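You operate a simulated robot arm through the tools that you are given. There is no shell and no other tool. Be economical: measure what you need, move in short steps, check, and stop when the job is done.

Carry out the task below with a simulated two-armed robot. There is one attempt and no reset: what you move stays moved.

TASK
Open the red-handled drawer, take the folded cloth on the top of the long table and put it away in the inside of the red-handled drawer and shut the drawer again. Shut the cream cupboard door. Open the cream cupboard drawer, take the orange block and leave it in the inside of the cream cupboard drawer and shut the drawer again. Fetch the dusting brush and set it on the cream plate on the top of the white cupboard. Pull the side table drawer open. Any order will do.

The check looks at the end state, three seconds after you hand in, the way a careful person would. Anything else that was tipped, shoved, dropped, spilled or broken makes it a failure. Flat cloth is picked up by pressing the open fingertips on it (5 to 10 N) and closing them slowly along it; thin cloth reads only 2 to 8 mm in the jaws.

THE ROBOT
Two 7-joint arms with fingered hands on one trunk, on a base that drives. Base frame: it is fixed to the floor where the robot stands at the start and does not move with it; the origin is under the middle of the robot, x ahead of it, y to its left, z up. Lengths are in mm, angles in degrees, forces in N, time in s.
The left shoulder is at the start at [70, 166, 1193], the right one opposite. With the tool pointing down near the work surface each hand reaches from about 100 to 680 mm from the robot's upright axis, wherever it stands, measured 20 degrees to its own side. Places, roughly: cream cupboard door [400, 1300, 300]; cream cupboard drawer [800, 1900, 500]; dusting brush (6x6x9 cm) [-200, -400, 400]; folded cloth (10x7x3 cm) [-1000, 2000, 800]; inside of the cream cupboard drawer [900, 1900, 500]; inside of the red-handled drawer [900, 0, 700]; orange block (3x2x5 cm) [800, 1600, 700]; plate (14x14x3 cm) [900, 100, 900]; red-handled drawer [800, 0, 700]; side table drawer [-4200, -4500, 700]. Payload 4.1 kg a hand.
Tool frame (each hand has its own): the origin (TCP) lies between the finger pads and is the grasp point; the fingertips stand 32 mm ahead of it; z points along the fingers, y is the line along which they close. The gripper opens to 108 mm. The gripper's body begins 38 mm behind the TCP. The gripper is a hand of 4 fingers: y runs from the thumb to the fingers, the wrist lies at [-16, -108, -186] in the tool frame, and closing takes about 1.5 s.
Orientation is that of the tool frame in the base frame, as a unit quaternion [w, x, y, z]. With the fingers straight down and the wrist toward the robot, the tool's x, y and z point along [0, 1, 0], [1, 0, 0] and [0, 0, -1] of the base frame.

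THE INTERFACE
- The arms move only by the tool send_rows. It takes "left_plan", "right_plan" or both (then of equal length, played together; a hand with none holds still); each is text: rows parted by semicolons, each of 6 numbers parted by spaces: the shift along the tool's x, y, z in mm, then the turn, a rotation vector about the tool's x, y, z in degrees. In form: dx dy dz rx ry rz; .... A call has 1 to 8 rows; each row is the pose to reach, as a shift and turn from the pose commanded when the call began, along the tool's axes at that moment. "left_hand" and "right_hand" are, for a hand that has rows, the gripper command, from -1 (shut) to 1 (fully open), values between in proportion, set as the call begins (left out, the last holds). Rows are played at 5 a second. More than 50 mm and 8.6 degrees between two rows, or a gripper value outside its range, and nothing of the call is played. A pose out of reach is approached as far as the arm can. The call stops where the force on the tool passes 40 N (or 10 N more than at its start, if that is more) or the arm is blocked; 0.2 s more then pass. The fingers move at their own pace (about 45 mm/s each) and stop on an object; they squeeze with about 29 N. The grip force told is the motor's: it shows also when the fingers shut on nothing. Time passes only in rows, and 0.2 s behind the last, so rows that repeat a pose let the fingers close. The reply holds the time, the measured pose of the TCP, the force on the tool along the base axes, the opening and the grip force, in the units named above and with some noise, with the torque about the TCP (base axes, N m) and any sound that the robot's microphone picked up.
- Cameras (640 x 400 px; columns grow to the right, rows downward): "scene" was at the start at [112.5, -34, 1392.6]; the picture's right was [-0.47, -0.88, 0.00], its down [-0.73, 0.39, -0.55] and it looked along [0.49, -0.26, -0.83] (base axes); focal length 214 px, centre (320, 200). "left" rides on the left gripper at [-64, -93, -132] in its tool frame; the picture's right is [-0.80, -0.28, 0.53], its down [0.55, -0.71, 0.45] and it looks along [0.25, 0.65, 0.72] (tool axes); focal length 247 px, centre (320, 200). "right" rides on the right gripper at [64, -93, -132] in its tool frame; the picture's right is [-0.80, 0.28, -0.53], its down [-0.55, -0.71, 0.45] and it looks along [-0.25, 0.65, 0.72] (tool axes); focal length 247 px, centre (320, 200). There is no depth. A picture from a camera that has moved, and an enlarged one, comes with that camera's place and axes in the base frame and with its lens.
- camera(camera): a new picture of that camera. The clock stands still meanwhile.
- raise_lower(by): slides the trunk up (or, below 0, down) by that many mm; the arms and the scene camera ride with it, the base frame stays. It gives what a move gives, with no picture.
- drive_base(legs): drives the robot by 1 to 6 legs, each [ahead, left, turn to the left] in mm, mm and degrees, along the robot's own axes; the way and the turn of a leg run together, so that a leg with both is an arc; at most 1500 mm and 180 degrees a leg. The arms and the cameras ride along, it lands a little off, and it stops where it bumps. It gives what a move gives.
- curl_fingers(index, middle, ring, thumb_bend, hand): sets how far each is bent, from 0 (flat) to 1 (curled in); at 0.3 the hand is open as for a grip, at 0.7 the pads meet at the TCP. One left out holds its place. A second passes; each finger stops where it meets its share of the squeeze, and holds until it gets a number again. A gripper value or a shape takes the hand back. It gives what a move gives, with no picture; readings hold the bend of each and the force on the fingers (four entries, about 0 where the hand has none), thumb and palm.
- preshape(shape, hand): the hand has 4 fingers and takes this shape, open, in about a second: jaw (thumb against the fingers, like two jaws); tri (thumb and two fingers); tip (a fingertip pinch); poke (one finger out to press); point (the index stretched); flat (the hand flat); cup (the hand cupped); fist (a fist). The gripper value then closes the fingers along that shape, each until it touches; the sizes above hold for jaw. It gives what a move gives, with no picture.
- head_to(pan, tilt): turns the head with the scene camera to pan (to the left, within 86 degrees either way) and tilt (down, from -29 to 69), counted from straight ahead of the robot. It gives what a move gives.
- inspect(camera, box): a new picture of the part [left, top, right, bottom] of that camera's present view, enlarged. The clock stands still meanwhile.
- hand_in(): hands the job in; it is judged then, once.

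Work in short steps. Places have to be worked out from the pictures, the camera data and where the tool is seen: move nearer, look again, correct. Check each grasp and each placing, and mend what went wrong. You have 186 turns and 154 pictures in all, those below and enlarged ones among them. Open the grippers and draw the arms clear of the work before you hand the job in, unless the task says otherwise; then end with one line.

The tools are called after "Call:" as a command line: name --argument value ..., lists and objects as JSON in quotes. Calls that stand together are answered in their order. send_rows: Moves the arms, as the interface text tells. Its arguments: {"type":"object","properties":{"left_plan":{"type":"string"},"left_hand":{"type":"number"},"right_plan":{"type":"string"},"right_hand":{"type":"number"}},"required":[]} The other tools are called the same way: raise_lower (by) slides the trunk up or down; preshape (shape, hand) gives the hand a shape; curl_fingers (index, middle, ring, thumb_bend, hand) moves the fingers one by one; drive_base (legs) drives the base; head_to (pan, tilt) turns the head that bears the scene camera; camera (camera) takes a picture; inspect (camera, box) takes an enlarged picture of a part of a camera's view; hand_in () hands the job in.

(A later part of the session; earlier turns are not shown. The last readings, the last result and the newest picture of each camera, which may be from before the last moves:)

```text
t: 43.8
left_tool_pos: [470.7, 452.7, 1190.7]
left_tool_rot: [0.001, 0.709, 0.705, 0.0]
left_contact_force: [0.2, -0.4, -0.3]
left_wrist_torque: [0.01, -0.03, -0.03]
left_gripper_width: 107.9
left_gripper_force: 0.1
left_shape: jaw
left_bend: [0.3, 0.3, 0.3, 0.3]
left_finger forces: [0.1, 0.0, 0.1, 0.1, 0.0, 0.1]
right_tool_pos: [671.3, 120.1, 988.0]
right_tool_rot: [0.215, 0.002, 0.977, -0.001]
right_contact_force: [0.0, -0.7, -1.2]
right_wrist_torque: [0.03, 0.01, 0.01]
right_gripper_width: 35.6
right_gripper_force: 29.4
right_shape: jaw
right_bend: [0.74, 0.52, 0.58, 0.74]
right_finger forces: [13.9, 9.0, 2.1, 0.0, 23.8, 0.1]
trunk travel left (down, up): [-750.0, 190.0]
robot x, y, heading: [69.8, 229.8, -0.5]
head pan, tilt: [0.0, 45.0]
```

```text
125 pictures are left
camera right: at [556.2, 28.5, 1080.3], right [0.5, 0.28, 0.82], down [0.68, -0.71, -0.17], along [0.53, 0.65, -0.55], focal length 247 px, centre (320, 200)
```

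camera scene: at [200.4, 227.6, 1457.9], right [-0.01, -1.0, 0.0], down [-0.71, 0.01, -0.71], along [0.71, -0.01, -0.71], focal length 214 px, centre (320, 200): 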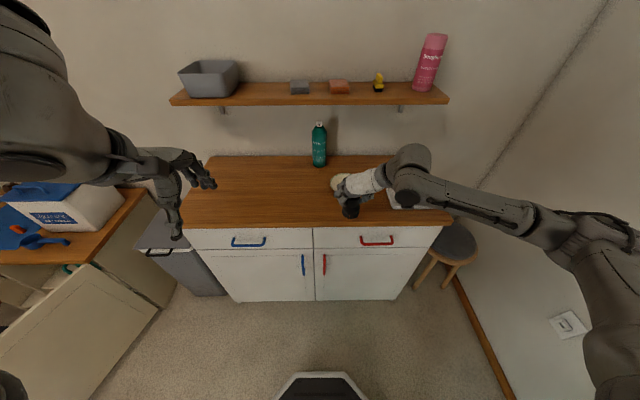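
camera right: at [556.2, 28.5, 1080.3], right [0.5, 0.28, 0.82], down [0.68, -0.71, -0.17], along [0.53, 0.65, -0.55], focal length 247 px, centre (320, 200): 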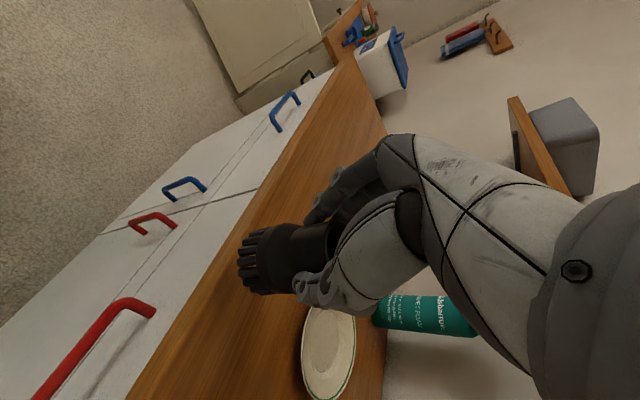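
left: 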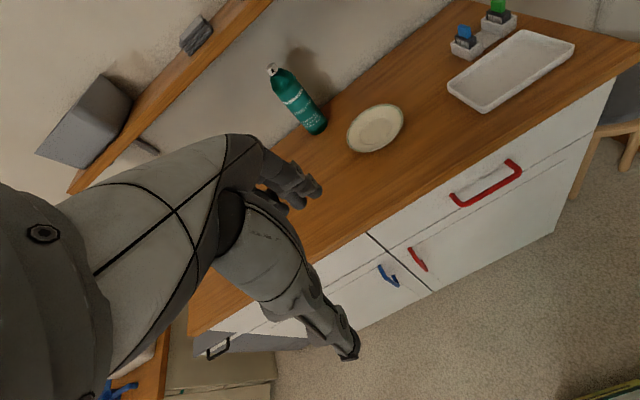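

Plate centre ≈ (878,110). Raise 40 and drive ahead 170, then finish with the arm.

Call:
raise_lower --by 40

Call:
drive_base --legs '[[170, 0, 0.5]]'

Call:
camera --camera "scene"

Call:
camera --camera "right"

Call:
camera --camera "left"

```text
t: 44.7
left_tool_pos: [470.3, 452.3, 1230.6]
left_tool_rot: [-0.001, 0.709, 0.705, 0.0]
left_contact_force: [-0.4, -0.7, 0.6]
left_wrist_torque: [-0.01, 0.01, -0.01]
left_gripper_width: 107.7
left_gripper_force: 0.0
left_shape: jaw
left_bend: [0.3, 0.3, 0.3, 0.3]
left_finger forces: [0.0, 0.1, 0.0, 0.0, 0.1, 0.0]
right_tool_pos: [672.4, 120.1, 1027.4]
right_tool_rot: [0.216, 0.003, 0.976, -0.001]
right_contact_force: [-0.1, 1.1, -1.2]
right_wrist_torque: [-0.02, 0.03, -0.02]
right_gripper_width: 35.5
right_gripper_force: 29.1
right_shape: jaw
right_bend: [0.74, 0.52, 0.58, 0.74]
right_finger forces: [13.8, 8.9, 2.0, 0.1, 23.7, 0.0]
trunk travel left (down, up): [-790.0, 150.0]
robot x, y, heading: [73.6, 228.3, -0.3]
head pan, tilt: [0.0, 45.0]
```

```text
t: 46.1
left_tool_pos: [635.0, 456.4, 1232.1]
left_tool_rot: [0.0, 0.706, 0.708, 0.001]
left_contact_force: [-0.8, -0.2, 0.4]
left_wrist_torque: [-0.03, 0.0, 0.03]
left_gripper_width: 107.8
left_gripper_force: 0.1
left_shape: jaw
left_bend: [0.3, 0.3, 0.3, 0.3]
left_finger forces: [0.0, 0.1, 0.1, 0.0, 0.0, 0.1]
right_tool_pos: [840.8, 127.7, 1028.9]
right_tool_rot: [0.216, -0.003, 0.976, 0.001]
right_contact_force: [-0.7, 0.4, -0.1]
right_wrist_torque: [0.01, 0.04, 0.0]
right_gripper_width: 35.7
right_gripper_force: 29.8
right_shape: jaw
right_bend: [0.74, 0.52, 0.58, 0.74]
right_finger forces: [13.7, 8.9, 2.1, 0.0, 23.7, 0.1]
trunk travel left (down, up): [-790.0, 150.0]
robot x, y, heading: [239.3, 230.3, 0.2]
head pan, tilt: [0.0, 45.0]
```

```text
124 pictures are left
camera scene: at [368.6, 229.1, 1498.0], right [0.0, -1.0, 0.0], down [-0.71, 0.0, -0.71], along [0.71, 0.0, -0.71], focal length 214 px, centre (320, 200)
```

scene: 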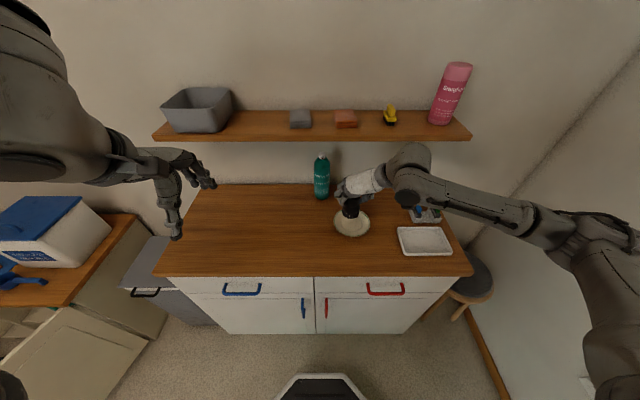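

```text
123 pictures are left
camera right: at [727.2, 34.3, 1120.9], right [0.5, 0.29, 0.82], down [0.69, -0.7, -0.17], along [0.53, 0.65, -0.55], focal length 247 px, centre (320, 200)
```

right: 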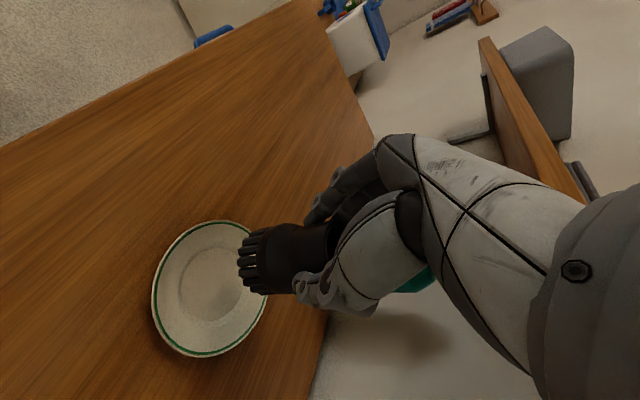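

```text
122 pictures are left
camera left: at [543.7, 392.2, 1363.1], right [-0.28, -0.8, -0.53], down [-0.71, 0.55, -0.45], along [0.65, 0.25, -0.72], focal length 247 px, centre (320, 200)
```

left: 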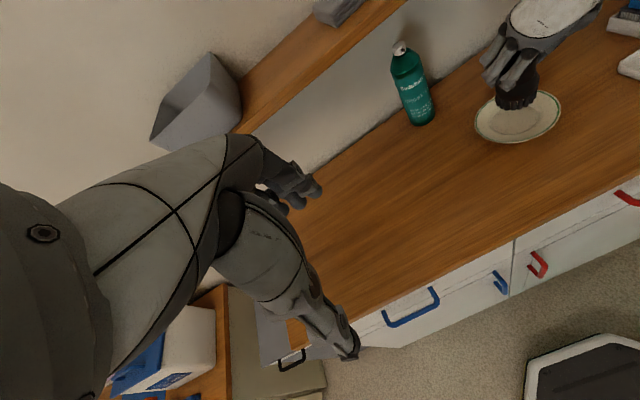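

Brush is just behind the plate's centre (878,112). I shift over it and come down most of the way.

Call:
send_rows --right_plan "-17 -8 8 0 0 0; -34 -16 15.5 0 0 0; -25.6 -16 34 0 0 0; -17 -16 52 0 0 0; -8 -16 70 0 0 0"

Call:
camera --camera "right"

Call:
inspect --camera "scene" --box '[280, 140, 440, 280]'

Call:
inspect --camera "left" --box '[440, 0, 640, 160]'

```text
t: 47.3
left_tool_pos: [639.0, 458.6, 1229.8]
left_tool_rot: [0.001, 0.705, 0.709, 0.001]
left_contact_force: [1.1, -0.4, 0.0]
left_wrist_torque: [0.02, 0.04, 0.04]
left_gripper_width: 107.5
left_gripper_force: 0.1
left_shape: jaw
left_bend: [0.3, 0.3, 0.3, 0.3]
left_finger forces: [0.0, 0.0, 0.0, 0.0, 0.0, 0.0]
right_tool_pos: [879.2, 111.8, 966.2]
right_tool_rot: [0.216, -0.003, 0.976, 0.002]
right_contact_force: [-0.9, -0.7, -0.1]
right_wrist_torque: [0.02, 0.04, 0.0]
right_gripper_width: 35.5
right_gripper_force: 29.1
right_shape: jaw
right_bend: [0.74, 0.52, 0.58, 0.74]
right_finger forces: [13.8, 9.0, 2.0, 0.1, 23.6, 0.0]
trunk travel left (down, up): [-790.0, 150.0]
robot x, y, heading: [239.0, 230.4, 0.2]
head pan, tilt: [0.0, 45.0]
```

```text
121 pictures are left
camera right: at [765.5, 18.8, 1059.1], right [0.5, 0.29, 0.82], down [0.69, -0.7, -0.17], along [0.52, 0.65, -0.55], focal length 247 px, centre (320, 200)
```

right: 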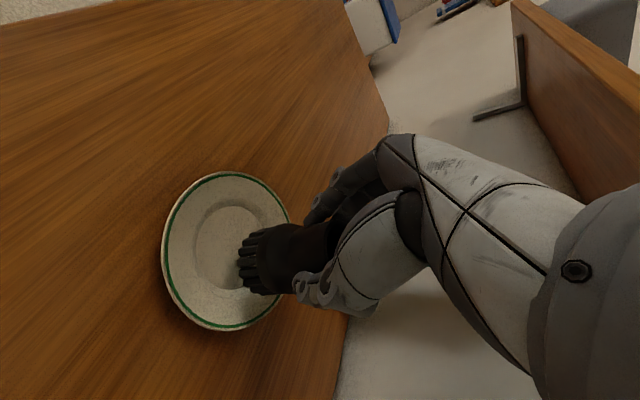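

```text
2.86 times, centred on (360, 210) of scene
camera zoom: at [371.2, 229.1, 1497.8], right [0.0, -1.0, 0.0], down [-0.71, 0.0, -0.71], along [0.71, 0.0, -0.71], focal length 613 px, centre (206, 171)
```

zoom: 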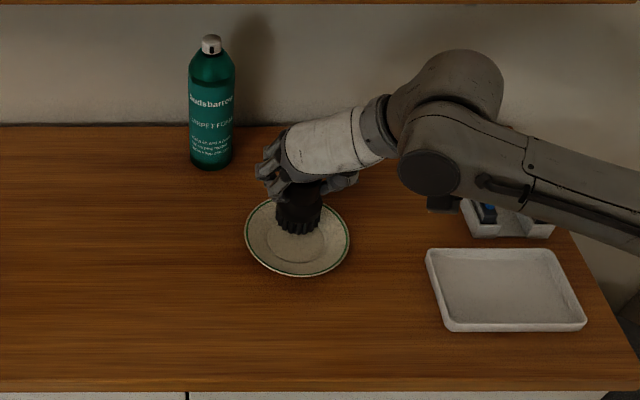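

```text
2.50 times, centred on (540, 80) of left
camera zoom: at [546.1, 392.1, 1362.5], right [-0.28, -0.8, -0.53], down [-0.71, 0.55, -0.45], along [0.65, 0.25, -0.72], focal length 617 px, centre (-230, 500)
```

zoom: 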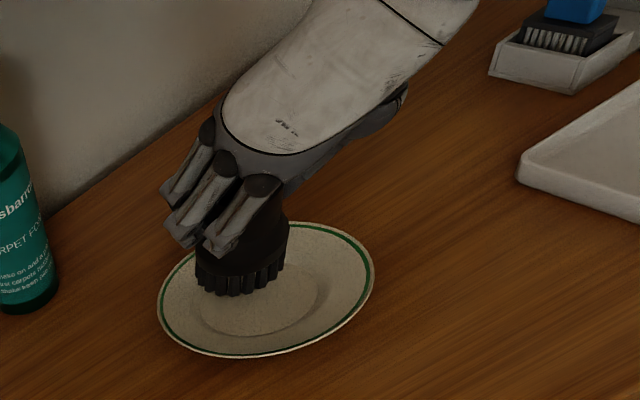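

Nearly centred. Descend gently in small steps, checking force.

Call:
send_rows --right_plan "0 -5 7 0 0 0; 4 -5 14 0 0 0; 6 -5 19 0 0 0"

Call:
inspect --camera "left" --box '[440, 0, 640, 160]'

```text
t: 48.1
left_tool_pos: [633.5, 456.9, 1232.8]
left_tool_rot: [0.001, 0.705, 0.709, 0.001]
left_contact_force: [0.1, 0.7, -1.0]
left_wrist_torque: [-0.01, -0.01, -0.01]
left_gripper_width: 107.9
left_gripper_force: 0.2
left_shape: jaw
left_bend: [0.3, 0.3, 0.3, 0.3]
left_finger forces: [0.0, 0.0, 0.0, 0.0, 0.1, 0.0]
right_tool_pos: [880.9, 105.3, 952.3]
right_tool_rot: [0.219, -0.003, 0.976, 0.001]
right_contact_force: [-3.6, -0.5, 13.6]
right_wrist_torque: [-0.12, -0.12, -0.03]
right_gripper_width: 36.0
right_gripper_force: 29.3
right_shape: jaw
right_bend: [0.74, 0.52, 0.58, 0.75]
right_finger forces: [15.5, 10.1, 1.8, 0.1, 26.6, 0.0]
trunk travel left (down, up): [-790.0, 150.0]
robot x, y, heading: [239.1, 230.0, 0.1]
head pan, tilt: [0.0, 45.0]
```

```text
2.50 times, centred on (540, 80) of left
camera zoom: at [541.6, 392.7, 1363.8], right [-0.28, -0.8, -0.53], down [-0.71, 0.55, -0.45], along [0.65, 0.25, -0.72], focal length 617 px, centre (-230, 500)
```

zoom: 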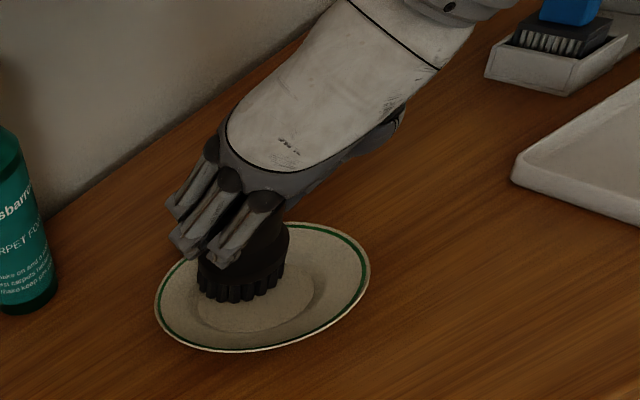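

Contact at 13 N, but the brush is ~15 mm off toward +y. I lift a touch, shift and set down again.

Call:
send_rows --right_plan "-3.5 0 -7.3 0 0 0; 1 -7 -9.4 0 0 0; 1 -14 -9.4 0 0 0; 3 -14 -5 0 0 0; 5 -14 -1 0 0 0"

Call:
inspect --camera "left" --box '[440, 0, 640, 160]'

Call:
inspect --camera "scene" --box '[280, 140, 440, 280]'

```text
t: 49.3
left_tool_pos: [634.8, 458.9, 1232.8]
left_tool_rot: [0.001, 0.705, 0.709, 0.0]
left_contact_force: [0.3, 0.6, -0.1]
left_wrist_torque: [-0.01, 0.02, -0.02]
left_gripper_width: 107.7
left_gripper_force: 0.0
left_shape: jaw
left_bend: [0.3, 0.3, 0.3, 0.3]
left_finger forces: [0.0, 0.0, 0.0, 0.1, 0.0, 0.1]
right_tool_pos: [875.5, 94.4, 950.9]
right_tool_rot: [0.218, -0.003, 0.976, 0.002]
right_contact_force: [-0.9, 2.8, 19.6]
right_wrist_torque: [-0.2, -0.24, 0.03]
right_gripper_width: 37.0
right_gripper_force: 29.2
right_shape: jaw
right_bend: [0.74, 0.51, 0.58, 0.75]
right_finger forces: [16.5, 10.6, 2.6, 0.0, 26.1, 0.0]
trunk travel left (down, up): [-790.0, 150.0]
robot x, y, heading: [235.9, 230.5, 0.1]
head pan, tilt: [0.0, 45.0]
```

```text
2.50 times, centred on (540, 80) of left
camera zoom: at [542.1, 393.0, 1363.7], right [-0.28, -0.8, -0.53], down [-0.71, 0.55, -0.45], along [0.65, 0.25, -0.72], focal length 617 px, centre (-230, 500)
```

zoom: 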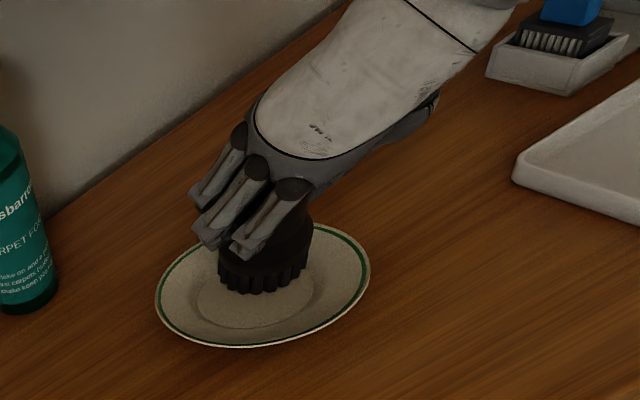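

```text
2.86 times, centred on (360, 210) of scene
camera zoom: at [366.9, 230.0, 1498.5], right [0.01, -1.0, 0.0], down [-0.71, 0.0, -0.71], along [0.71, 0.0, -0.71], focal length 613 px, centre (206, 171)
```

zoom: 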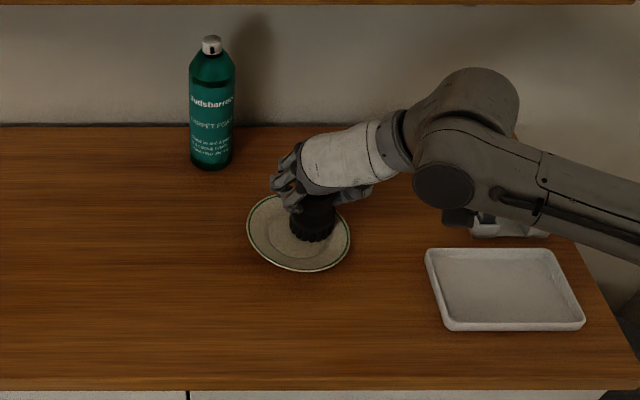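

Triangulating both views: plate centre ≈ (870,110), brush ≈ (875,95). One more small lift-shift-lower.

Call:
send_rows --right_plan "-3.5 0 -7.3 0 0 0; 0 7 -9 0 0 0; 0 14 -9 0 0 0; 2 14 -5 0 0 0; 3 14 -2 0 0 0"

Call:
inspect --camera "left" --box '[440, 0, 640, 160]'

Call:
inspect --camera "scene" --box '[280, 140, 440, 280]'

```text
t: 50.5
left_tool_pos: [636.5, 457.3, 1232.1]
left_tool_rot: [0.001, 0.705, 0.709, 0.001]
left_contact_force: [-0.2, -0.4, -0.1]
left_wrist_torque: [0.0, -0.01, 0.0]
left_gripper_width: 107.7
left_gripper_force: 0.0
left_shape: jaw
left_bend: [0.3, 0.3, 0.3, 0.3]
left_finger forces: [0.0, 0.0, 0.1, 0.1, 0.0, 0.0]
right_tool_pos: [872.5, 106.3, 949.3]
right_tool_rot: [0.219, -0.003, 0.976, 0.0]
right_contact_force: [2.5, 0.1, 7.6]
right_wrist_torque: [0.04, -0.09, -0.05]
right_gripper_width: 36.2
right_gripper_force: 28.8
right_shape: jaw
right_bend: [0.74, 0.51, 0.58, 0.75]
right_finger forces: [16.3, 9.4, 3.1, 0.0, 25.3, 0.0]
trunk travel left (down, up): [-790.0, 150.0]
robot x, y, heading: [240.7, 231.4, 0.4]
head pan, tilt: [0.0, 45.0]
```

```text
2.50 times, centred on (540, 80) of left
camera zoom: at [544.0, 392.5, 1363.2], right [-0.28, -0.8, -0.53], down [-0.71, 0.55, -0.45], along [0.65, 0.25, -0.72], focal length 617 px, centre (-230, 500)
```

zoom: 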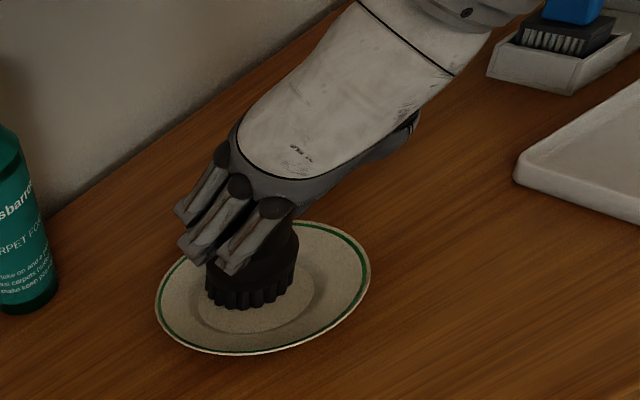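

```text
2.86 times, centred on (360, 210) of scene
camera zoom: at [368.9, 229.4, 1498.2], right [0.0, -1.0, 0.0], down [-0.71, 0.0, -0.71], along [0.71, 0.0, -0.71], focal length 613 px, centre (206, 171)
```

zoom: 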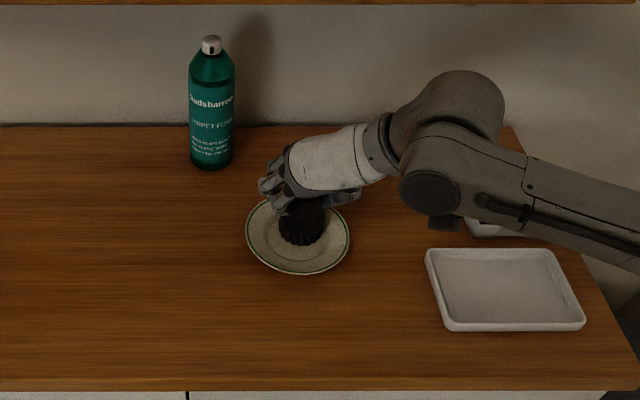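

Centred in the plate and resting (7.6 N). Opening the hand.

Call:
send_rows --right_plan "0 0 0 0 0 0; 0 0 0 0 0 0; 0 0 0 0 0 0; 0 0 0 0 0 0; 0 0 0 0 0 0; 0 0 0 0 0 0; 0 0 0 0 0 0" --right_hand 1

Call:
inspect --camera "left" --box '[440, 0, 640, 160]'

```text
t: 52.1
left_tool_pos: [638.4, 456.7, 1231.4]
left_tool_rot: [0.0, 0.705, 0.709, 0.0]
left_contact_force: [-0.6, 0.2, -0.1]
left_wrist_torque: [-0.02, -0.02, 0.0]
left_gripper_width: 107.9
left_gripper_force: 0.1
left_shape: jaw
left_bend: [0.3, 0.3, 0.3, 0.3]
left_finger forces: [0.0, 0.0, 0.0, 0.0, 0.0, 0.1]
right_tool_pos: [872.8, 106.7, 946.8]
right_tool_rot: [0.216, -0.003, 0.976, 0.001]
right_contact_force: [-0.5, 0.4, 0.5]
right_wrist_torque: [-0.01, 0.01, -0.01]
right_gripper_width: 107.6
right_gripper_force: 0.0
right_shape: jaw
right_bend: [0.3, 0.3, 0.3, 0.3]
right_finger forces: [0.0, 0.1, 0.1, 0.0, 0.0, 0.0]
trunk travel left (down, up): [-790.0, 150.0]
robot x, y, heading: [241.5, 227.2, 0.4]
head pan, tilt: [0.0, 45.0]
```

```text
2.50 times, centred on (540, 80) of left
camera zoom: at [545.5, 392.2, 1362.6], right [-0.28, -0.8, -0.53], down [-0.71, 0.55, -0.45], along [0.65, 0.25, -0.72], focal length 617 px, centre (-230, 500)
```

zoom: 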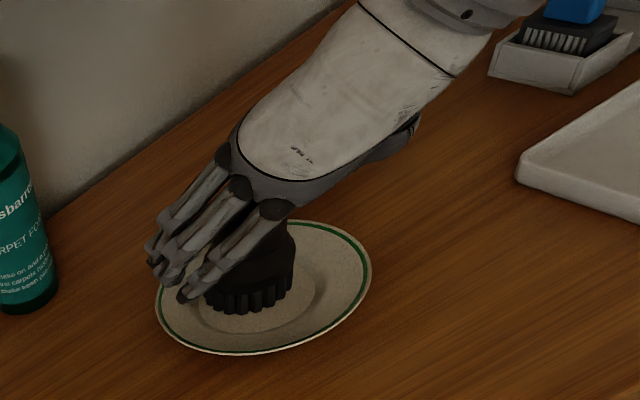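

Released; retract up along the tool axis.

Call:
send_rows --right_plan "0 0 -20 0 0 0; 0 0 -45 0 0 0; 0 0 -80 0 0 0; 0 0 -120 0 0 0; 0 0 -160 0 0 0"

Call:
camera --camera "scene"

```text
t: 53.3
left_tool_pos: [637.3, 457.5, 1230.6]
left_tool_rot: [-0.001, 0.705, 0.709, 0.0]
left_contact_force: [0.2, -0.3, 0.3]
left_wrist_torque: [-0.03, 0.03, 0.02]
left_gripper_width: 107.5
left_gripper_force: 0.0
left_shape: jaw
left_bend: [0.3, 0.3, 0.3, 0.3]
left_finger forces: [0.1, 0.0, 0.1, 0.0, 0.0, 0.0]
right_tool_pos: [803.3, 105.5, 1094.1]
right_tool_rot: [0.215, -0.003, 0.977, 0.001]
right_contact_force: [-0.5, 0.2, 0.0]
right_wrist_torque: [-0.01, 0.01, -0.01]
right_gripper_width: 107.5
right_gripper_force: 0.0
right_shape: jaw
right_bend: [0.3, 0.3, 0.3, 0.3]
right_finger forces: [0.0, 0.1, 0.0, 0.0, 0.0, 0.0]
trunk travel left (down, up): [-790.0, 150.0]
robot x, y, heading: [236.4, 231.3, 0.4]
head pan, tilt: [0.0, 45.0]
```

```text
112 pictures are left
camera scene: at [369.3, 229.4, 1497.9], right [0.01, -1.0, 0.0], down [-0.71, 0.0, -0.71], along [0.71, 0.0, -0.71], focal length 214 px, centre (320, 200)
```

scene: 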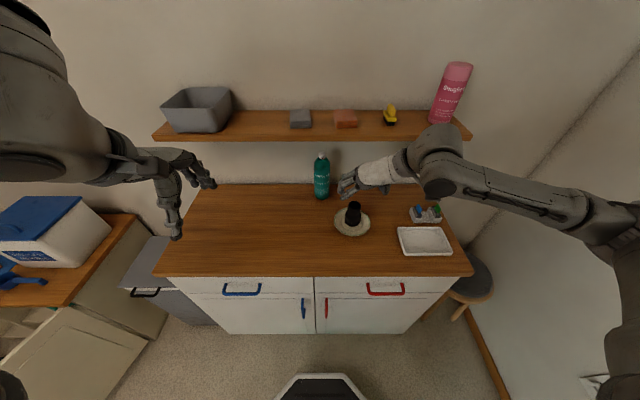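

Brush stands on the plate. Next the red drawer: back off, then re-orient the right hand to point forward with fingers over thumb.

Call:
drive_base --legs '[[-400, -110, -0.4]]'

Call:
send_rows --right_plan "0 0 0 0 0 8.5; 0 0 0 0 0 17; 0 0 0 0 0 25.5; 0 0 0 0 0 34; 0 0 0 0 0 42.5; 0 0 0 0 0 51; 0 0 0 0 0 59.5; 0 0 0 0 0 68"

Call:
send_rows --right_plan "0 0 0 -5.8 -1.1 3.6; 0 0 0 -11.5 -2.2 7.1; 0 0 0 -17.3 -3.4 10.7; 0 0 0 -23 -4.5 14.2; 0 0 0 -28.8 -5.6 17.8; 0 0 0 -34.6 -6.7 21.3"

Call:
raise_lower --by -300

Call:
camera --camera "scene"

Call:
camera --camera "right"

```text
t: 55.9
left_tool_pos: [235.9, 346.9, 1230.9]
left_tool_rot: [0.0, 0.707, 0.707, 0.0]
left_contact_force: [0.2, 0.6, -0.2]
left_wrist_torque: [-0.01, -0.03, 0.01]
left_gripper_width: 107.9
left_gripper_force: 0.0
left_shape: jaw
left_bend: [0.3, 0.3, 0.3, 0.3]
left_finger forces: [0.1, 0.1, 0.0, 0.1, 0.1, 0.0]
right_tool_pos: [399.5, -6.5, 1093.1]
right_tool_rot: [0.215, 0.0, 0.977, 0.0]
right_contact_force: [0.2, -1.0, 0.0]
right_wrist_torque: [0.02, 0.01, -0.06]
right_gripper_width: 107.4
right_gripper_force: 0.1
right_shape: jaw
right_bend: [0.3, 0.3, 0.3, 0.3]
right_finger forces: [0.0, 0.0, 0.0, 0.0, 0.0, 0.0]
trunk travel left (down, up): [-790.0, 150.0]
robot x, y, heading: [-166.9, 120.6, 0.0]
head pan, tilt: [0.0, 45.0]
```

```text
t: 57.7
left_tool_pos: [233.2, 346.4, 1231.2]
left_tool_rot: [0.0, 0.707, 0.707, 0.0]
left_contact_force: [0.6, 0.2, -0.6]
left_wrist_torque: [-0.02, 0.0, 0.0]
left_gripper_width: 107.8
left_gripper_force: 0.0
left_shape: jaw
left_bend: [0.3, 0.3, 0.3, 0.3]
left_finger forces: [0.0, 0.1, 0.1, 0.0, 0.0, 0.0]
right_tool_pos: [399.6, -5.5, 1095.0]
right_tool_rot: [0.179, 0.548, 0.809, 0.119]
right_contact_force: [0.7, 0.4, 0.1]
right_wrist_torque: [0.01, 0.0, -0.01]
right_gripper_width: 107.8
right_gripper_force: 0.0
right_shape: jaw
right_bend: [0.3, 0.3, 0.3, 0.3]
right_finger forces: [0.0, 0.0, 0.1, 0.0, 0.0, 0.1]
trunk travel left (down, up): [-790.0, 150.0]
robot x, y, heading: [-166.7, 121.0, -0.0]
head pan, tilt: [0.0, 45.0]
```

```text
t: 59.1
left_tool_pos: [233.4, 348.6, 1231.5]
left_tool_rot: [0.0, 0.708, 0.707, 0.0]
left_contact_force: [0.1, -0.4, 0.1]
left_wrist_torque: [0.01, 0.0, 0.03]
left_gripper_width: 108.0
left_gripper_force: 0.1
left_shape: jaw
left_bend: [0.3, 0.3, 0.3, 0.3]
left_finger forces: [0.1, 0.1, 0.0, 0.0, 0.1, 0.0]
right_tool_pos: [397.7, -5.6, 1093.9]
right_tool_rot: [0.354, 0.612, 0.612, 0.354]
right_contact_force: [0.7, 1.0, 0.5]
right_wrist_torque: [0.0, 0.0, 0.0]
right_gripper_width: 107.6
right_gripper_force: 0.1
right_shape: jaw
right_bend: [0.3, 0.3, 0.3, 0.3]
right_finger forces: [0.0, 0.0, 0.0, 0.1, 0.0, 0.0]
trunk travel left (down, up): [-790.0, 150.0]
robot x, y, heading: [-166.2, 121.1, -0.1]
head pan, tilt: [0.0, 45.0]
```

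```text
t: 62.1
left_tool_pos: [234.0, 345.6, 930.8]
left_tool_rot: [0.0, 0.708, 0.707, 0.001]
left_contact_force: [-0.9, 0.6, 0.5]
left_wrist_torque: [0.01, 0.0, -0.01]
left_gripper_width: 107.4
left_gripper_force: 0.0
left_shape: jaw
left_bend: [0.3, 0.3, 0.3, 0.3]
left_finger forces: [0.0, 0.1, 0.0, 0.0, 0.0, 0.1]
right_tool_pos: [398.8, -6.2, 794.3]
right_tool_rot: [0.354, 0.612, 0.613, 0.353]
right_contact_force: [1.0, -0.4, 1.5]
right_wrist_torque: [0.01, -0.02, -0.02]
right_gripper_width: 107.8
right_gripper_force: 0.0
right_shape: jaw
right_bend: [0.3, 0.3, 0.3, 0.3]
right_finger forces: [0.0, 0.0, 0.0, 0.1, 0.0, 0.0]
trunk travel left (down, up): [-490.0, 450.0]
robot x, y, heading: [-167.1, 120.3, -0.1]
head pan, tilt: [0.0, 45.0]
```

```text
111 pictures are left
camera scene: at [-35.4, 119.4, 1197.9], right [0.0, -1.0, 0.0], down [-0.71, 0.0, -0.71], along [0.71, 0.0, -0.71], focal length 214 px, centre (320, 200)
```

scene: 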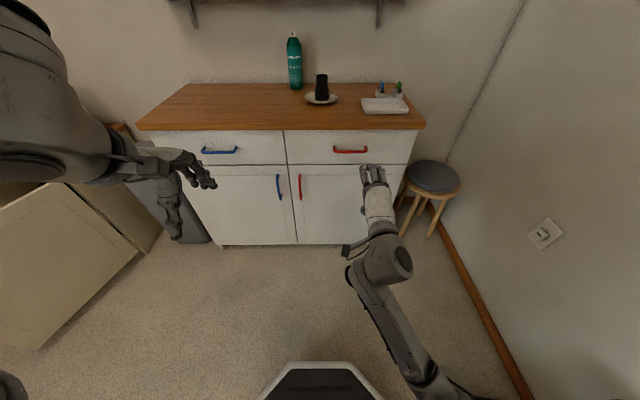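

```text
110 pictures are left
camera right: at [237.4, 58.1, 778.9], right [-0.32, -0.8, 0.51], down [0.03, -0.55, -0.83], along [0.95, -0.25, 0.2], focal length 247 px, centre (320, 200)
```

right: 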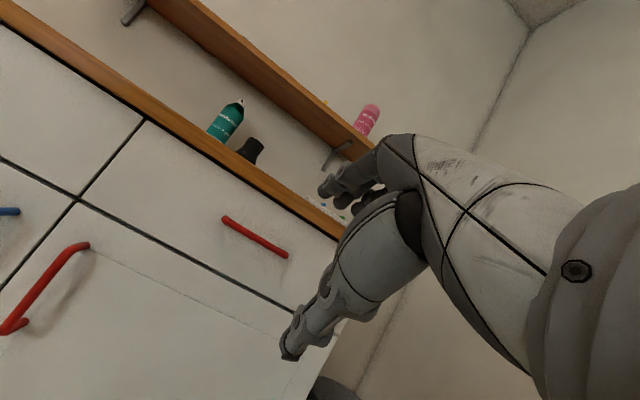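

Handle at about (675, 5, 753). I level the hand to point straight ahead with a narrower opening and come up in front of it.

Call:
send_rows --right_plan "2 12 37 -6 0 0; 4 24 74 -12 0 0; 7 36 112 -18 0 0; 9 48 149 -24 0 0; 11 60 186 -30 0 0; 11 60 186 -30 0 0" --right_hand 0.15

Call:
camera --camera "right"

Call:
inspect --camera "scene" --box '[280, 80, 440, 240]'

```text
t: 62.8
left_tool_pos: [233.8, 345.6, 931.1]
left_tool_rot: [-0.001, 0.709, 0.706, 0.0]
left_contact_force: [0.1, -0.6, 0.0]
left_wrist_torque: [0.02, -0.03, -0.03]
left_gripper_width: 107.6
left_gripper_force: 0.1
left_shape: jaw
left_bend: [0.3, 0.3, 0.3, 0.3]
left_finger forces: [0.0, 0.1, 0.0, 0.0, 0.0, 0.0]
right_tool_pos: [473.5, -57.3, 755.0]
right_tool_rot: [0.478, 0.525, 0.609, 0.352]
right_contact_force: [0.4, 0.3, -0.1]
right_wrist_torque: [-0.01, -0.01, 0.05]
right_gripper_width: 62.7
right_gripper_force: 0.2
right_shape: jaw
right_bend: [0.74, 0.42, 0.39, 0.68]
right_finger forces: [0.0, 0.1, 0.0, 0.0, 0.0, 0.1]
right hand out of reach, approached as far as the arm can: row 2
trunk travel left (down, up): [-490.0, 450.0]
robot x, y, heading: [-166.8, 116.6, -0.2]
head pan, tilt: [0.0, 45.0]
stopped in row 3 (right hand): the arm was blocked; the commanded pose is now the measured one
```

```text
109 pictures are left
camera right: at [320.9, -3.4, 693.4], right [-0.43, -0.68, 0.59], down [0.21, -0.71, -0.67], along [0.88, -0.17, 0.45], focal length 247 px, centre (320, 200)
```

right: 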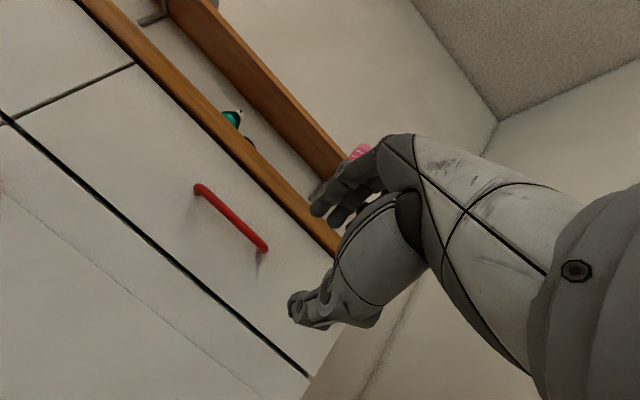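

```text
2.50 times, centred on (360, 160) of scene
camera zoom: at [-35.2, 118.8, 1197.8], right [0.0, -1.0, 0.0], down [-0.71, 0.0, -0.71], along [0.71, 0.0, -0.71], focal length 536 px, centre (220, 300)
```

zoom: 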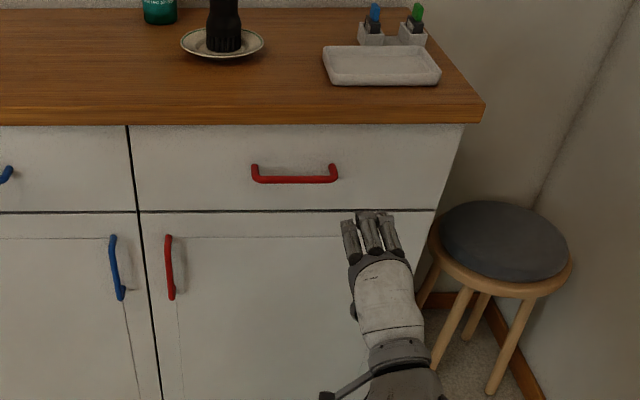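

The wrist ran into a joint limit pointing level. I'll lower the trunk so the forearm lies flatter, then level the hand at handle height.

Call:
raise_lower --by -230

Call:
send_rows --right_plan "0 0 0 -3 0.4 2; 0 0 0 -6 0.8 4; 0 0 0 -9 1.2 6; 0 0 0 -12 1.6 8; 0 0 0 -15 2 10; 0 0 0 -17.5 2.4 12.1"

```text
t: 65.2
left_tool_pos: [233.9, 345.9, 701.5]
left_tool_rot: [0.0, 0.708, 0.706, -0.001]
left_contact_force: [-1.1, -0.2, 0.6]
left_wrist_torque: [0.02, -0.02, 0.01]
left_gripper_width: 107.7
left_gripper_force: 0.1
left_shape: jaw
left_bend: [0.3, 0.3, 0.3, 0.3]
left_finger forces: [0.0, 0.0, 0.0, 0.0, 0.1, 0.1]
right_tool_pos: [475.0, -57.0, 525.8]
right_tool_rot: [0.478, 0.525, 0.609, 0.353]
right_contact_force: [-0.3, 0.2, -0.1]
right_wrist_torque: [0.02, 0.03, 0.0]
right_gripper_width: 62.2
right_gripper_force: 0.1
right_shape: jaw
right_bend: [0.74, 0.42, 0.39, 0.68]
right_finger forces: [0.1, 0.0, 0.0, 0.0, 0.0, 0.0]
trunk travel left (down, up): [-260.0, 680.0]
robot x, y, heading: [-166.0, 126.7, -0.6]
head pan, tilt: [0.0, 45.0]
```

```text
t: 66.3
left_tool_pos: [234.3, 345.2, 701.4]
left_tool_rot: [-0.001, 0.708, 0.707, 0.001]
left_contact_force: [-0.3, -0.4, -0.5]
left_wrist_torque: [-0.01, -0.01, 0.02]
left_gripper_width: 107.8
left_gripper_force: 0.0
left_shape: jaw
left_bend: [0.3, 0.3, 0.3, 0.3]
left_finger forces: [0.1, 0.0, 0.0, 0.1, 0.0, 0.0]
right_tool_pos: [472.0, -97.7, 511.4]
right_tool_rot: [0.531, 0.477, 0.567, 0.412]
right_contact_force: [0.2, 0.0, -0.4]
right_wrist_torque: [-0.01, 0.0, -0.03]
right_gripper_width: 62.5
right_gripper_force: 0.1
right_shape: jaw
right_bend: [0.74, 0.42, 0.39, 0.68]
right_finger forces: [0.0, 0.0, 0.1, 0.0, 0.0, 0.0]
trunk travel left (down, up): [-260.0, 680.0]
robot x, y, heading: [-169.3, 122.7, -0.2]
head pan, tilt: [0.0, 45.0]
stopped in row 5 (right hand): the arm was blocked; the commanded pose is now the measured one
```

Nearly level already; now raise the hand by 240 mm relative to the shoulder, which should free the wrist.

Call:
send_rows --right_plan "-8 39 -4 0 0 0; -17 78 -8 0 0 0; -25 117 -12 0 0 0; -33 156 -16 0 0 0; -42 195 -20 0 0 0; -50 234 -23 0 0 0"

Call:
camera --camera "right"

```text
t: 67.7
left_tool_pos: [234.3, 345.1, 701.4]
left_tool_rot: [0.001, 0.708, 0.706, 0.0]
left_contact_force: [0.0, 0.3, 0.9]
left_wrist_torque: [0.0, -0.03, -0.01]
left_gripper_width: 107.6
left_gripper_force: 0.1
left_shape: jaw
left_bend: [0.3, 0.3, 0.3, 0.3]
left_finger forces: [0.1, 0.0, 0.0, 0.1, 0.0, 0.0]
right_tool_pos: [472.0, -97.2, 754.2]
right_tool_rot: [0.53, 0.478, 0.567, 0.412]
right_contact_force: [-0.1, -0.2, 0.7]
right_wrist_torque: [0.0, -0.02, 0.02]
right_gripper_width: 62.4
right_gripper_force: 0.1
right_shape: jaw
right_bend: [0.74, 0.42, 0.39, 0.68]
right_finger forces: [0.0, 0.1, 0.1, 0.0, 0.1, 0.0]
trunk travel left (down, up): [-260.0, 680.0]
robot x, y, heading: [-164.2, 120.5, -0.0]
head pan, tilt: [0.0, 45.0]
```

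```text
107 pictures are left
camera right: at [332.0, -47.9, 663.3], right [-0.51, -0.7, 0.49], down [0.36, -0.7, -0.62], along [0.78, -0.14, 0.61], focal length 247 px, centre (320, 200)
```

right: 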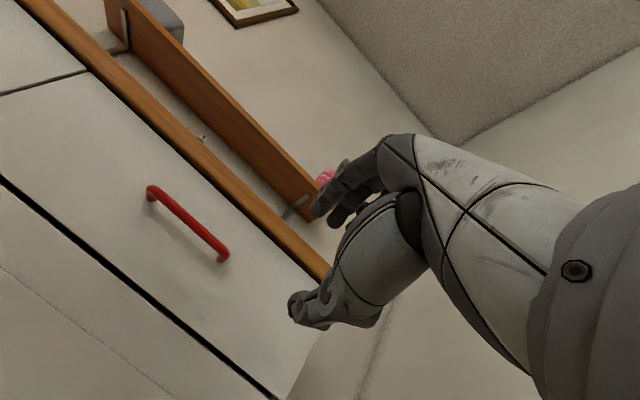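

The wrist is free now. Straighten the roll and bring the hand in front of the handle (TCP ≈ (585,5,753)).

Call:
send_rows --right_plan "20 6 22 -1.2 0.3 2.4; 41 13 43 -2.4 0.7 4.8; 61 19 65 -3.5 1 7.1; 82 25 87 -4.7 1.4 9.5; 102 31.6 108.5 -5.9 1.7 11.9"

Call:
camera --camera "right"

Call:
camera --camera "scene"

```text
t: 69.1
left_tool_pos: [234.6, 345.2, 702.0]
left_tool_rot: [-0.001, 0.708, 0.706, -0.001]
left_contact_force: [0.0, 0.4, -0.2]
left_wrist_torque: [-0.01, -0.02, -0.03]
left_gripper_width: 107.7
left_gripper_force: 0.1
left_shape: jaw
left_bend: [0.3, 0.3, 0.3, 0.3]
left_finger forces: [0.0, 0.0, 0.0, 0.0, 0.0, 0.0]
right_tool_pos: [593.1, -45.0, 754.5]
right_tool_rot: [0.549, 0.484, 0.503, 0.459]
right_contact_force: [-0.3, -0.3, -0.2]
right_wrist_torque: [-0.02, 0.01, 0.01]
right_gripper_width: 62.3
right_gripper_force: 0.1
right_shape: jaw
right_bend: [0.74, 0.42, 0.39, 0.68]
right_finger forces: [0.0, 0.0, 0.0, 0.0, 0.0, 0.0]
trunk travel left (down, up): [-260.0, 680.0]
robot x, y, heading: [-165.5, 121.3, -0.4]
head pan, tilt: [0.0, 45.0]
stopped in row 5 (right hand): the arm was blocked; the commanded pose is now the measured one
```

```text
106 pictures are left
camera right: at [467.8, 18.0, 651.4], right [-0.59, -0.72, 0.35], down [0.42, -0.65, -0.63], along [0.69, -0.23, 0.69], focal length 247 px, centre (320, 200)
```

right: 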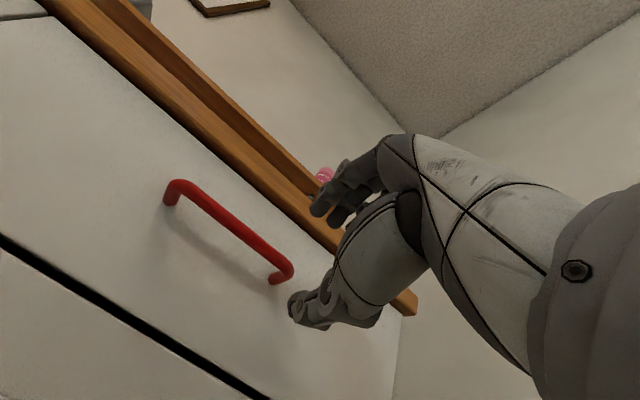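

```text
105 pictures are left
camera scene: at [-35.2, 119.1, 967.8], right [0.0, -1.0, 0.0], down [-0.71, 0.0, -0.71], along [0.71, 0.0, -0.71], focal length 214 px, centre (320, 200)
```

scene: 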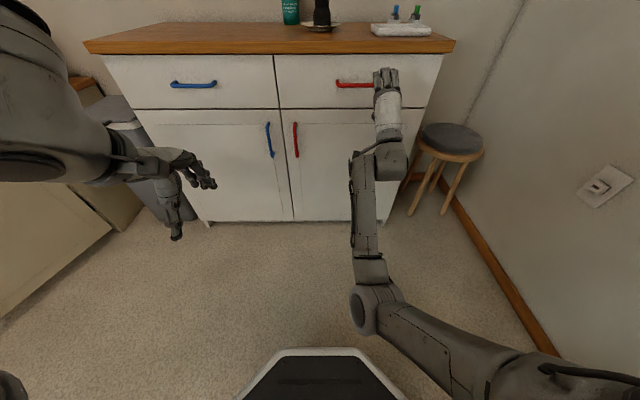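

Hand is level at handle height; I'll sidestep the base 50 mm left to centre it on the bar, then reach forward.

Call:
drive_base --legs '[[0, 50, 0.3]]'

Call:
send_rows --right_plan "0 0 25 0 0 0; 0 0 45 0 0 0; 0 0 60 0 0 0"

Call:
camera --camera "right"

Call:
inspect --camera "scene" --box '[300, 30, 440, 140]'

```text
t: 70.0
left_tool_pos: [232.4, 398.3, 700.7]
left_tool_rot: [0.0, 0.707, 0.707, 0.0]
left_contact_force: [-0.4, 0.4, -0.3]
left_wrist_torque: [-0.01, -0.01, 0.0]
left_gripper_width: 107.7
left_gripper_force: 0.0
left_shape: jaw
left_bend: [0.3, 0.3, 0.3, 0.3]
left_finger forces: [0.0, 0.0, 0.0, 0.1, 0.0, 0.0]
right_tool_pos: [594.2, 9.6, 753.9]
right_tool_rot: [0.547, 0.482, 0.505, 0.462]
right_contact_force: [0.0, 0.2, 0.6]
right_wrist_torque: [0.0, 0.01, -0.02]
right_gripper_width: 62.4
right_gripper_force: 0.1
right_shape: jaw
right_bend: [0.74, 0.42, 0.39, 0.68]
right_finger forces: [0.0, 0.0, 0.0, 0.1, 0.0, 0.0]
trunk travel left (down, up): [-260.0, 680.0]
robot x, y, heading: [-166.1, 170.8, 0.2]
head pan, tilt: [0.0, 45.0]
```

```text
t: 70.8
left_tool_pos: [233.5, 397.8, 701.1]
left_tool_rot: [0.0, 0.707, 0.708, -0.001]
left_contact_force: [0.2, 0.0, 0.2]
left_wrist_torque: [-0.01, 0.0, 0.03]
left_gripper_width: 107.6
left_gripper_force: 0.1
left_shape: jaw
left_bend: [0.3, 0.3, 0.3, 0.3]
left_finger forces: [0.0, 0.1, 0.0, 0.0, 0.1, 0.0]
right_tool_pos: [655.2, 6.0, 756.3]
right_tool_rot: [0.548, 0.483, 0.504, 0.461]
right_contact_force: [0.4, 0.4, 0.3]
right_wrist_torque: [-0.02, -0.01, 0.0]
right_gripper_width: 62.1
right_gripper_force: 0.0
right_shape: jaw
right_bend: [0.74, 0.42, 0.39, 0.68]
right_finger forces: [0.0, 0.0, 0.0, 0.1, 0.0, 0.0]
trunk travel left (down, up): [-260.0, 680.0]
robot x, y, heading: [-167.2, 172.5, 0.0]
head pan, tilt: [0.0, 45.0]
```

```text
104 pictures are left
camera right: at [528.3, 67.7, 654.1], right [-0.59, -0.73, 0.35], down [0.42, -0.65, -0.63], along [0.69, -0.22, 0.69], focal length 247 px, centre (320, 200)
```

right: 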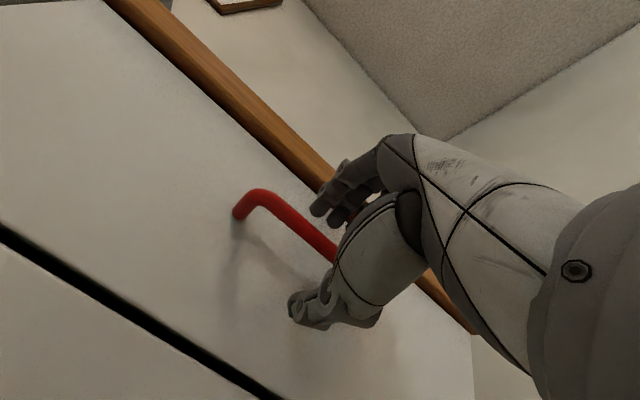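

```text
3.64 times, centred on (370, 85) of scene
camera zoom: at [-35.2, 170.3, 967.8], right [0.0, -1.0, 0.0], down [-0.71, 0.0, -0.71], along [0.71, 0.0, -0.71], focal length 780 px, centre (138, 618)
```

zoom: 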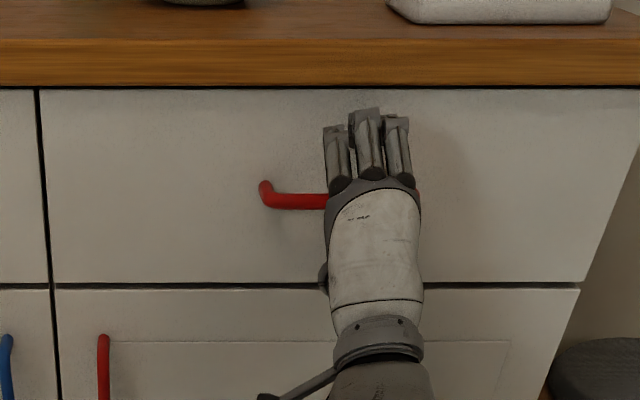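

The bar is between thumb and fingers. Closing on it.

Call:
send_rows --right_plan "0 0 8 0 0 0; 0 0 8 0 0 0; 0 0 8 0 0 0; 0 0 8 0 0 0; 0 0 8 0 0 0; 0 0 8 0 0 0; 0 0 8 0 0 0" --right_hand -1

Call:
camera --camera "right"

```text
t: 72.5
left_tool_pos: [233.4, 398.6, 700.9]
left_tool_rot: [-0.001, 0.706, 0.708, 0.0]
left_contact_force: [0.9, 0.4, -0.6]
left_wrist_torque: [-0.03, 0.01, 0.0]
left_gripper_width: 107.6
left_gripper_force: 0.1
left_shape: jaw
left_bend: [0.3, 0.3, 0.3, 0.3]
left_finger forces: [0.1, 0.0, 0.0, 0.0, 0.0, 0.1]
right_tool_pos: [663.1, 4.0, 754.6]
right_tool_rot: [0.547, 0.484, 0.504, 0.461]
right_contact_force: [0.4, -1.1, -3.2]
right_wrist_torque: [0.02, -0.04, 0.01]
right_gripper_width: 0.0
right_gripper_force: 29.4
right_shape: jaw
right_bend: [0.7, 0.7, 0.7, 0.72]
right_finger forces: [0.8, 0.0, 0.1, 0.1, 5.6, 0.1]
trunk travel left (down, up): [-260.0, 680.0]
robot x, y, heading: [-167.1, 169.5, 0.2]
head pan, tilt: [0.0, 45.0]
```

```text
102 pictures are left
camera right: at [536.7, 66.9, 653.2], right [-0.59, -0.73, 0.35], down [0.42, -0.65, -0.63], along [0.69, -0.22, 0.69], focal length 247 px, centre (320, 200)
```

right: 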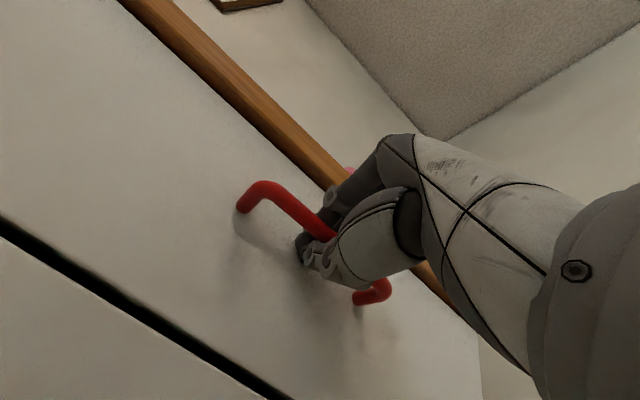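

Fingers read shut, perhaps curled around the bar. Try pulling 40 mm and check.

Call:
send_rows --right_plan "0 0 -10 0 0 0; 0 0 -20 0 0 0; 0 0 -30 0 0 0; 0 0 -40 0 0 0"

Call:
camera --camera "right"

```text
t: 73.5
left_tool_pos: [233.5, 398.5, 701.7]
left_tool_rot: [-0.002, 0.707, 0.708, -0.001]
left_contact_force: [0.4, 0.0, -0.5]
left_wrist_torque: [-0.01, 0.01, -0.02]
left_gripper_width: 107.5
left_gripper_force: 0.0
left_shape: jaw
left_bend: [0.3, 0.3, 0.3, 0.3]
left_finger forces: [0.0, 0.0, 0.0, 0.0, 0.0, 0.0]
right_tool_pos: [622.9, 7.0, 755.6]
right_tool_rot: [0.548, 0.484, 0.504, 0.461]
right_contact_force: [-0.4, -5.6, -1.3]
right_wrist_torque: [0.0, -0.01, -0.04]
right_gripper_width: 0.2
right_gripper_force: 28.6
right_shape: jaw
right_bend: [0.7, 0.7, 0.7, 0.72]
right_finger forces: [1.7, 0.1, 0.0, 0.1, 3.3, 0.0]
trunk travel left (down, up): [-260.0, 680.0]
robot x, y, heading: [-168.7, 172.1, 0.2]
head pan, tilt: [0.0, 45.0]
```

```text
101 pictures are left
camera right: at [496.1, 69.7, 652.3], right [-0.59, -0.73, 0.35], down [0.42, -0.65, -0.63], along [0.69, -0.22, 0.69], focal length 247 px, centre (320, 200)
```

right: 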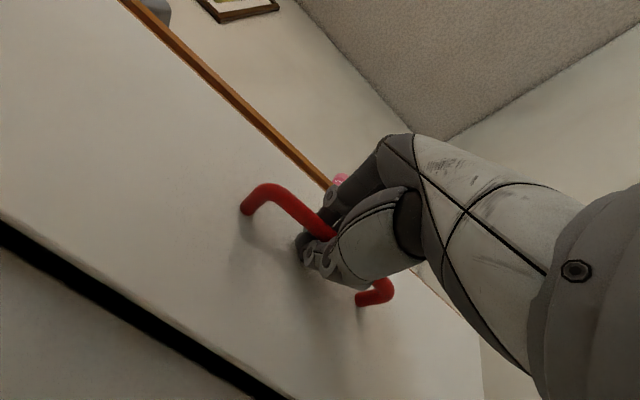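

The drawer follows. Continue pulling straight out another 200 mm.

Call:
send_rows --right_plan "-2 0 -25 0 0 0; -4 1 -50 0 0 0; -6 1 -75 0 0 0; -8 2 -100 0 0 0; -10 2 -125 0 0 0; -12 3 -150 0 0 0; -13 3 -175 0 0 0; -15 3 -200 0 0 0"

Call:
camera --camera "scene"

```text
t: 74.3
left_tool_pos: [232.8, 399.7, 700.1]
left_tool_rot: [-0.001, 0.706, 0.709, -0.001]
left_contact_force: [-0.7, -0.2, 0.1]
left_wrist_torque: [0.01, 0.02, -0.04]
left_gripper_width: 107.8
left_gripper_force: 0.1
left_shape: jaw
left_bend: [0.3, 0.3, 0.3, 0.3]
left_finger forces: [0.0, 0.0, 0.1, 0.0, 0.0, 0.0]
right_tool_pos: [548.5, 4.5, 758.4]
right_tool_rot: [0.555, 0.477, 0.507, 0.456]
right_contact_force: [-0.9, 8.5, -22.2]
right_wrist_torque: [0.09, 0.0, 0.03]
right_gripper_width: 0.0
right_gripper_force: 29.1
right_shape: jaw
right_bend: [0.7, 0.7, 0.7, 0.73]
right_finger forces: [0.0, 0.0, 0.1, 0.1, 20.8, 0.0]
trunk travel left (down, up): [-260.0, 680.0]
robot x, y, heading: [-169.2, 173.4, 0.5]
head pan, tilt: [0.0, 45.0]
stopped in row 4 (right hand): the force on the tool passed its limit (the readings are from after the stop); the commanded pose is now the measured one
```

```text
100 pictures are left
camera scene: at [-33.4, 171.1, 967.5], right [0.01, -1.0, 0.0], down [-0.71, 0.0, -0.71], along [0.71, 0.0, -0.71], focal length 214 px, centre (320, 200)
```

scene: 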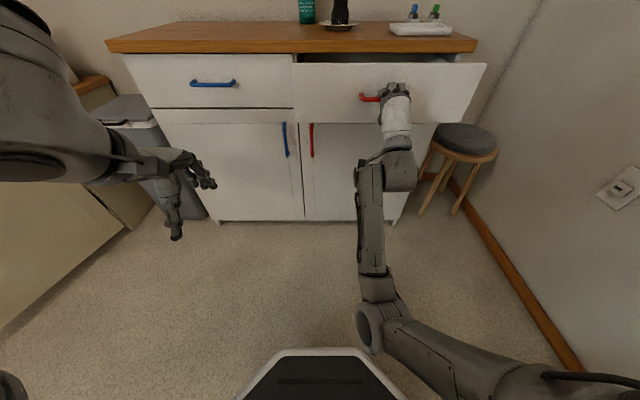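

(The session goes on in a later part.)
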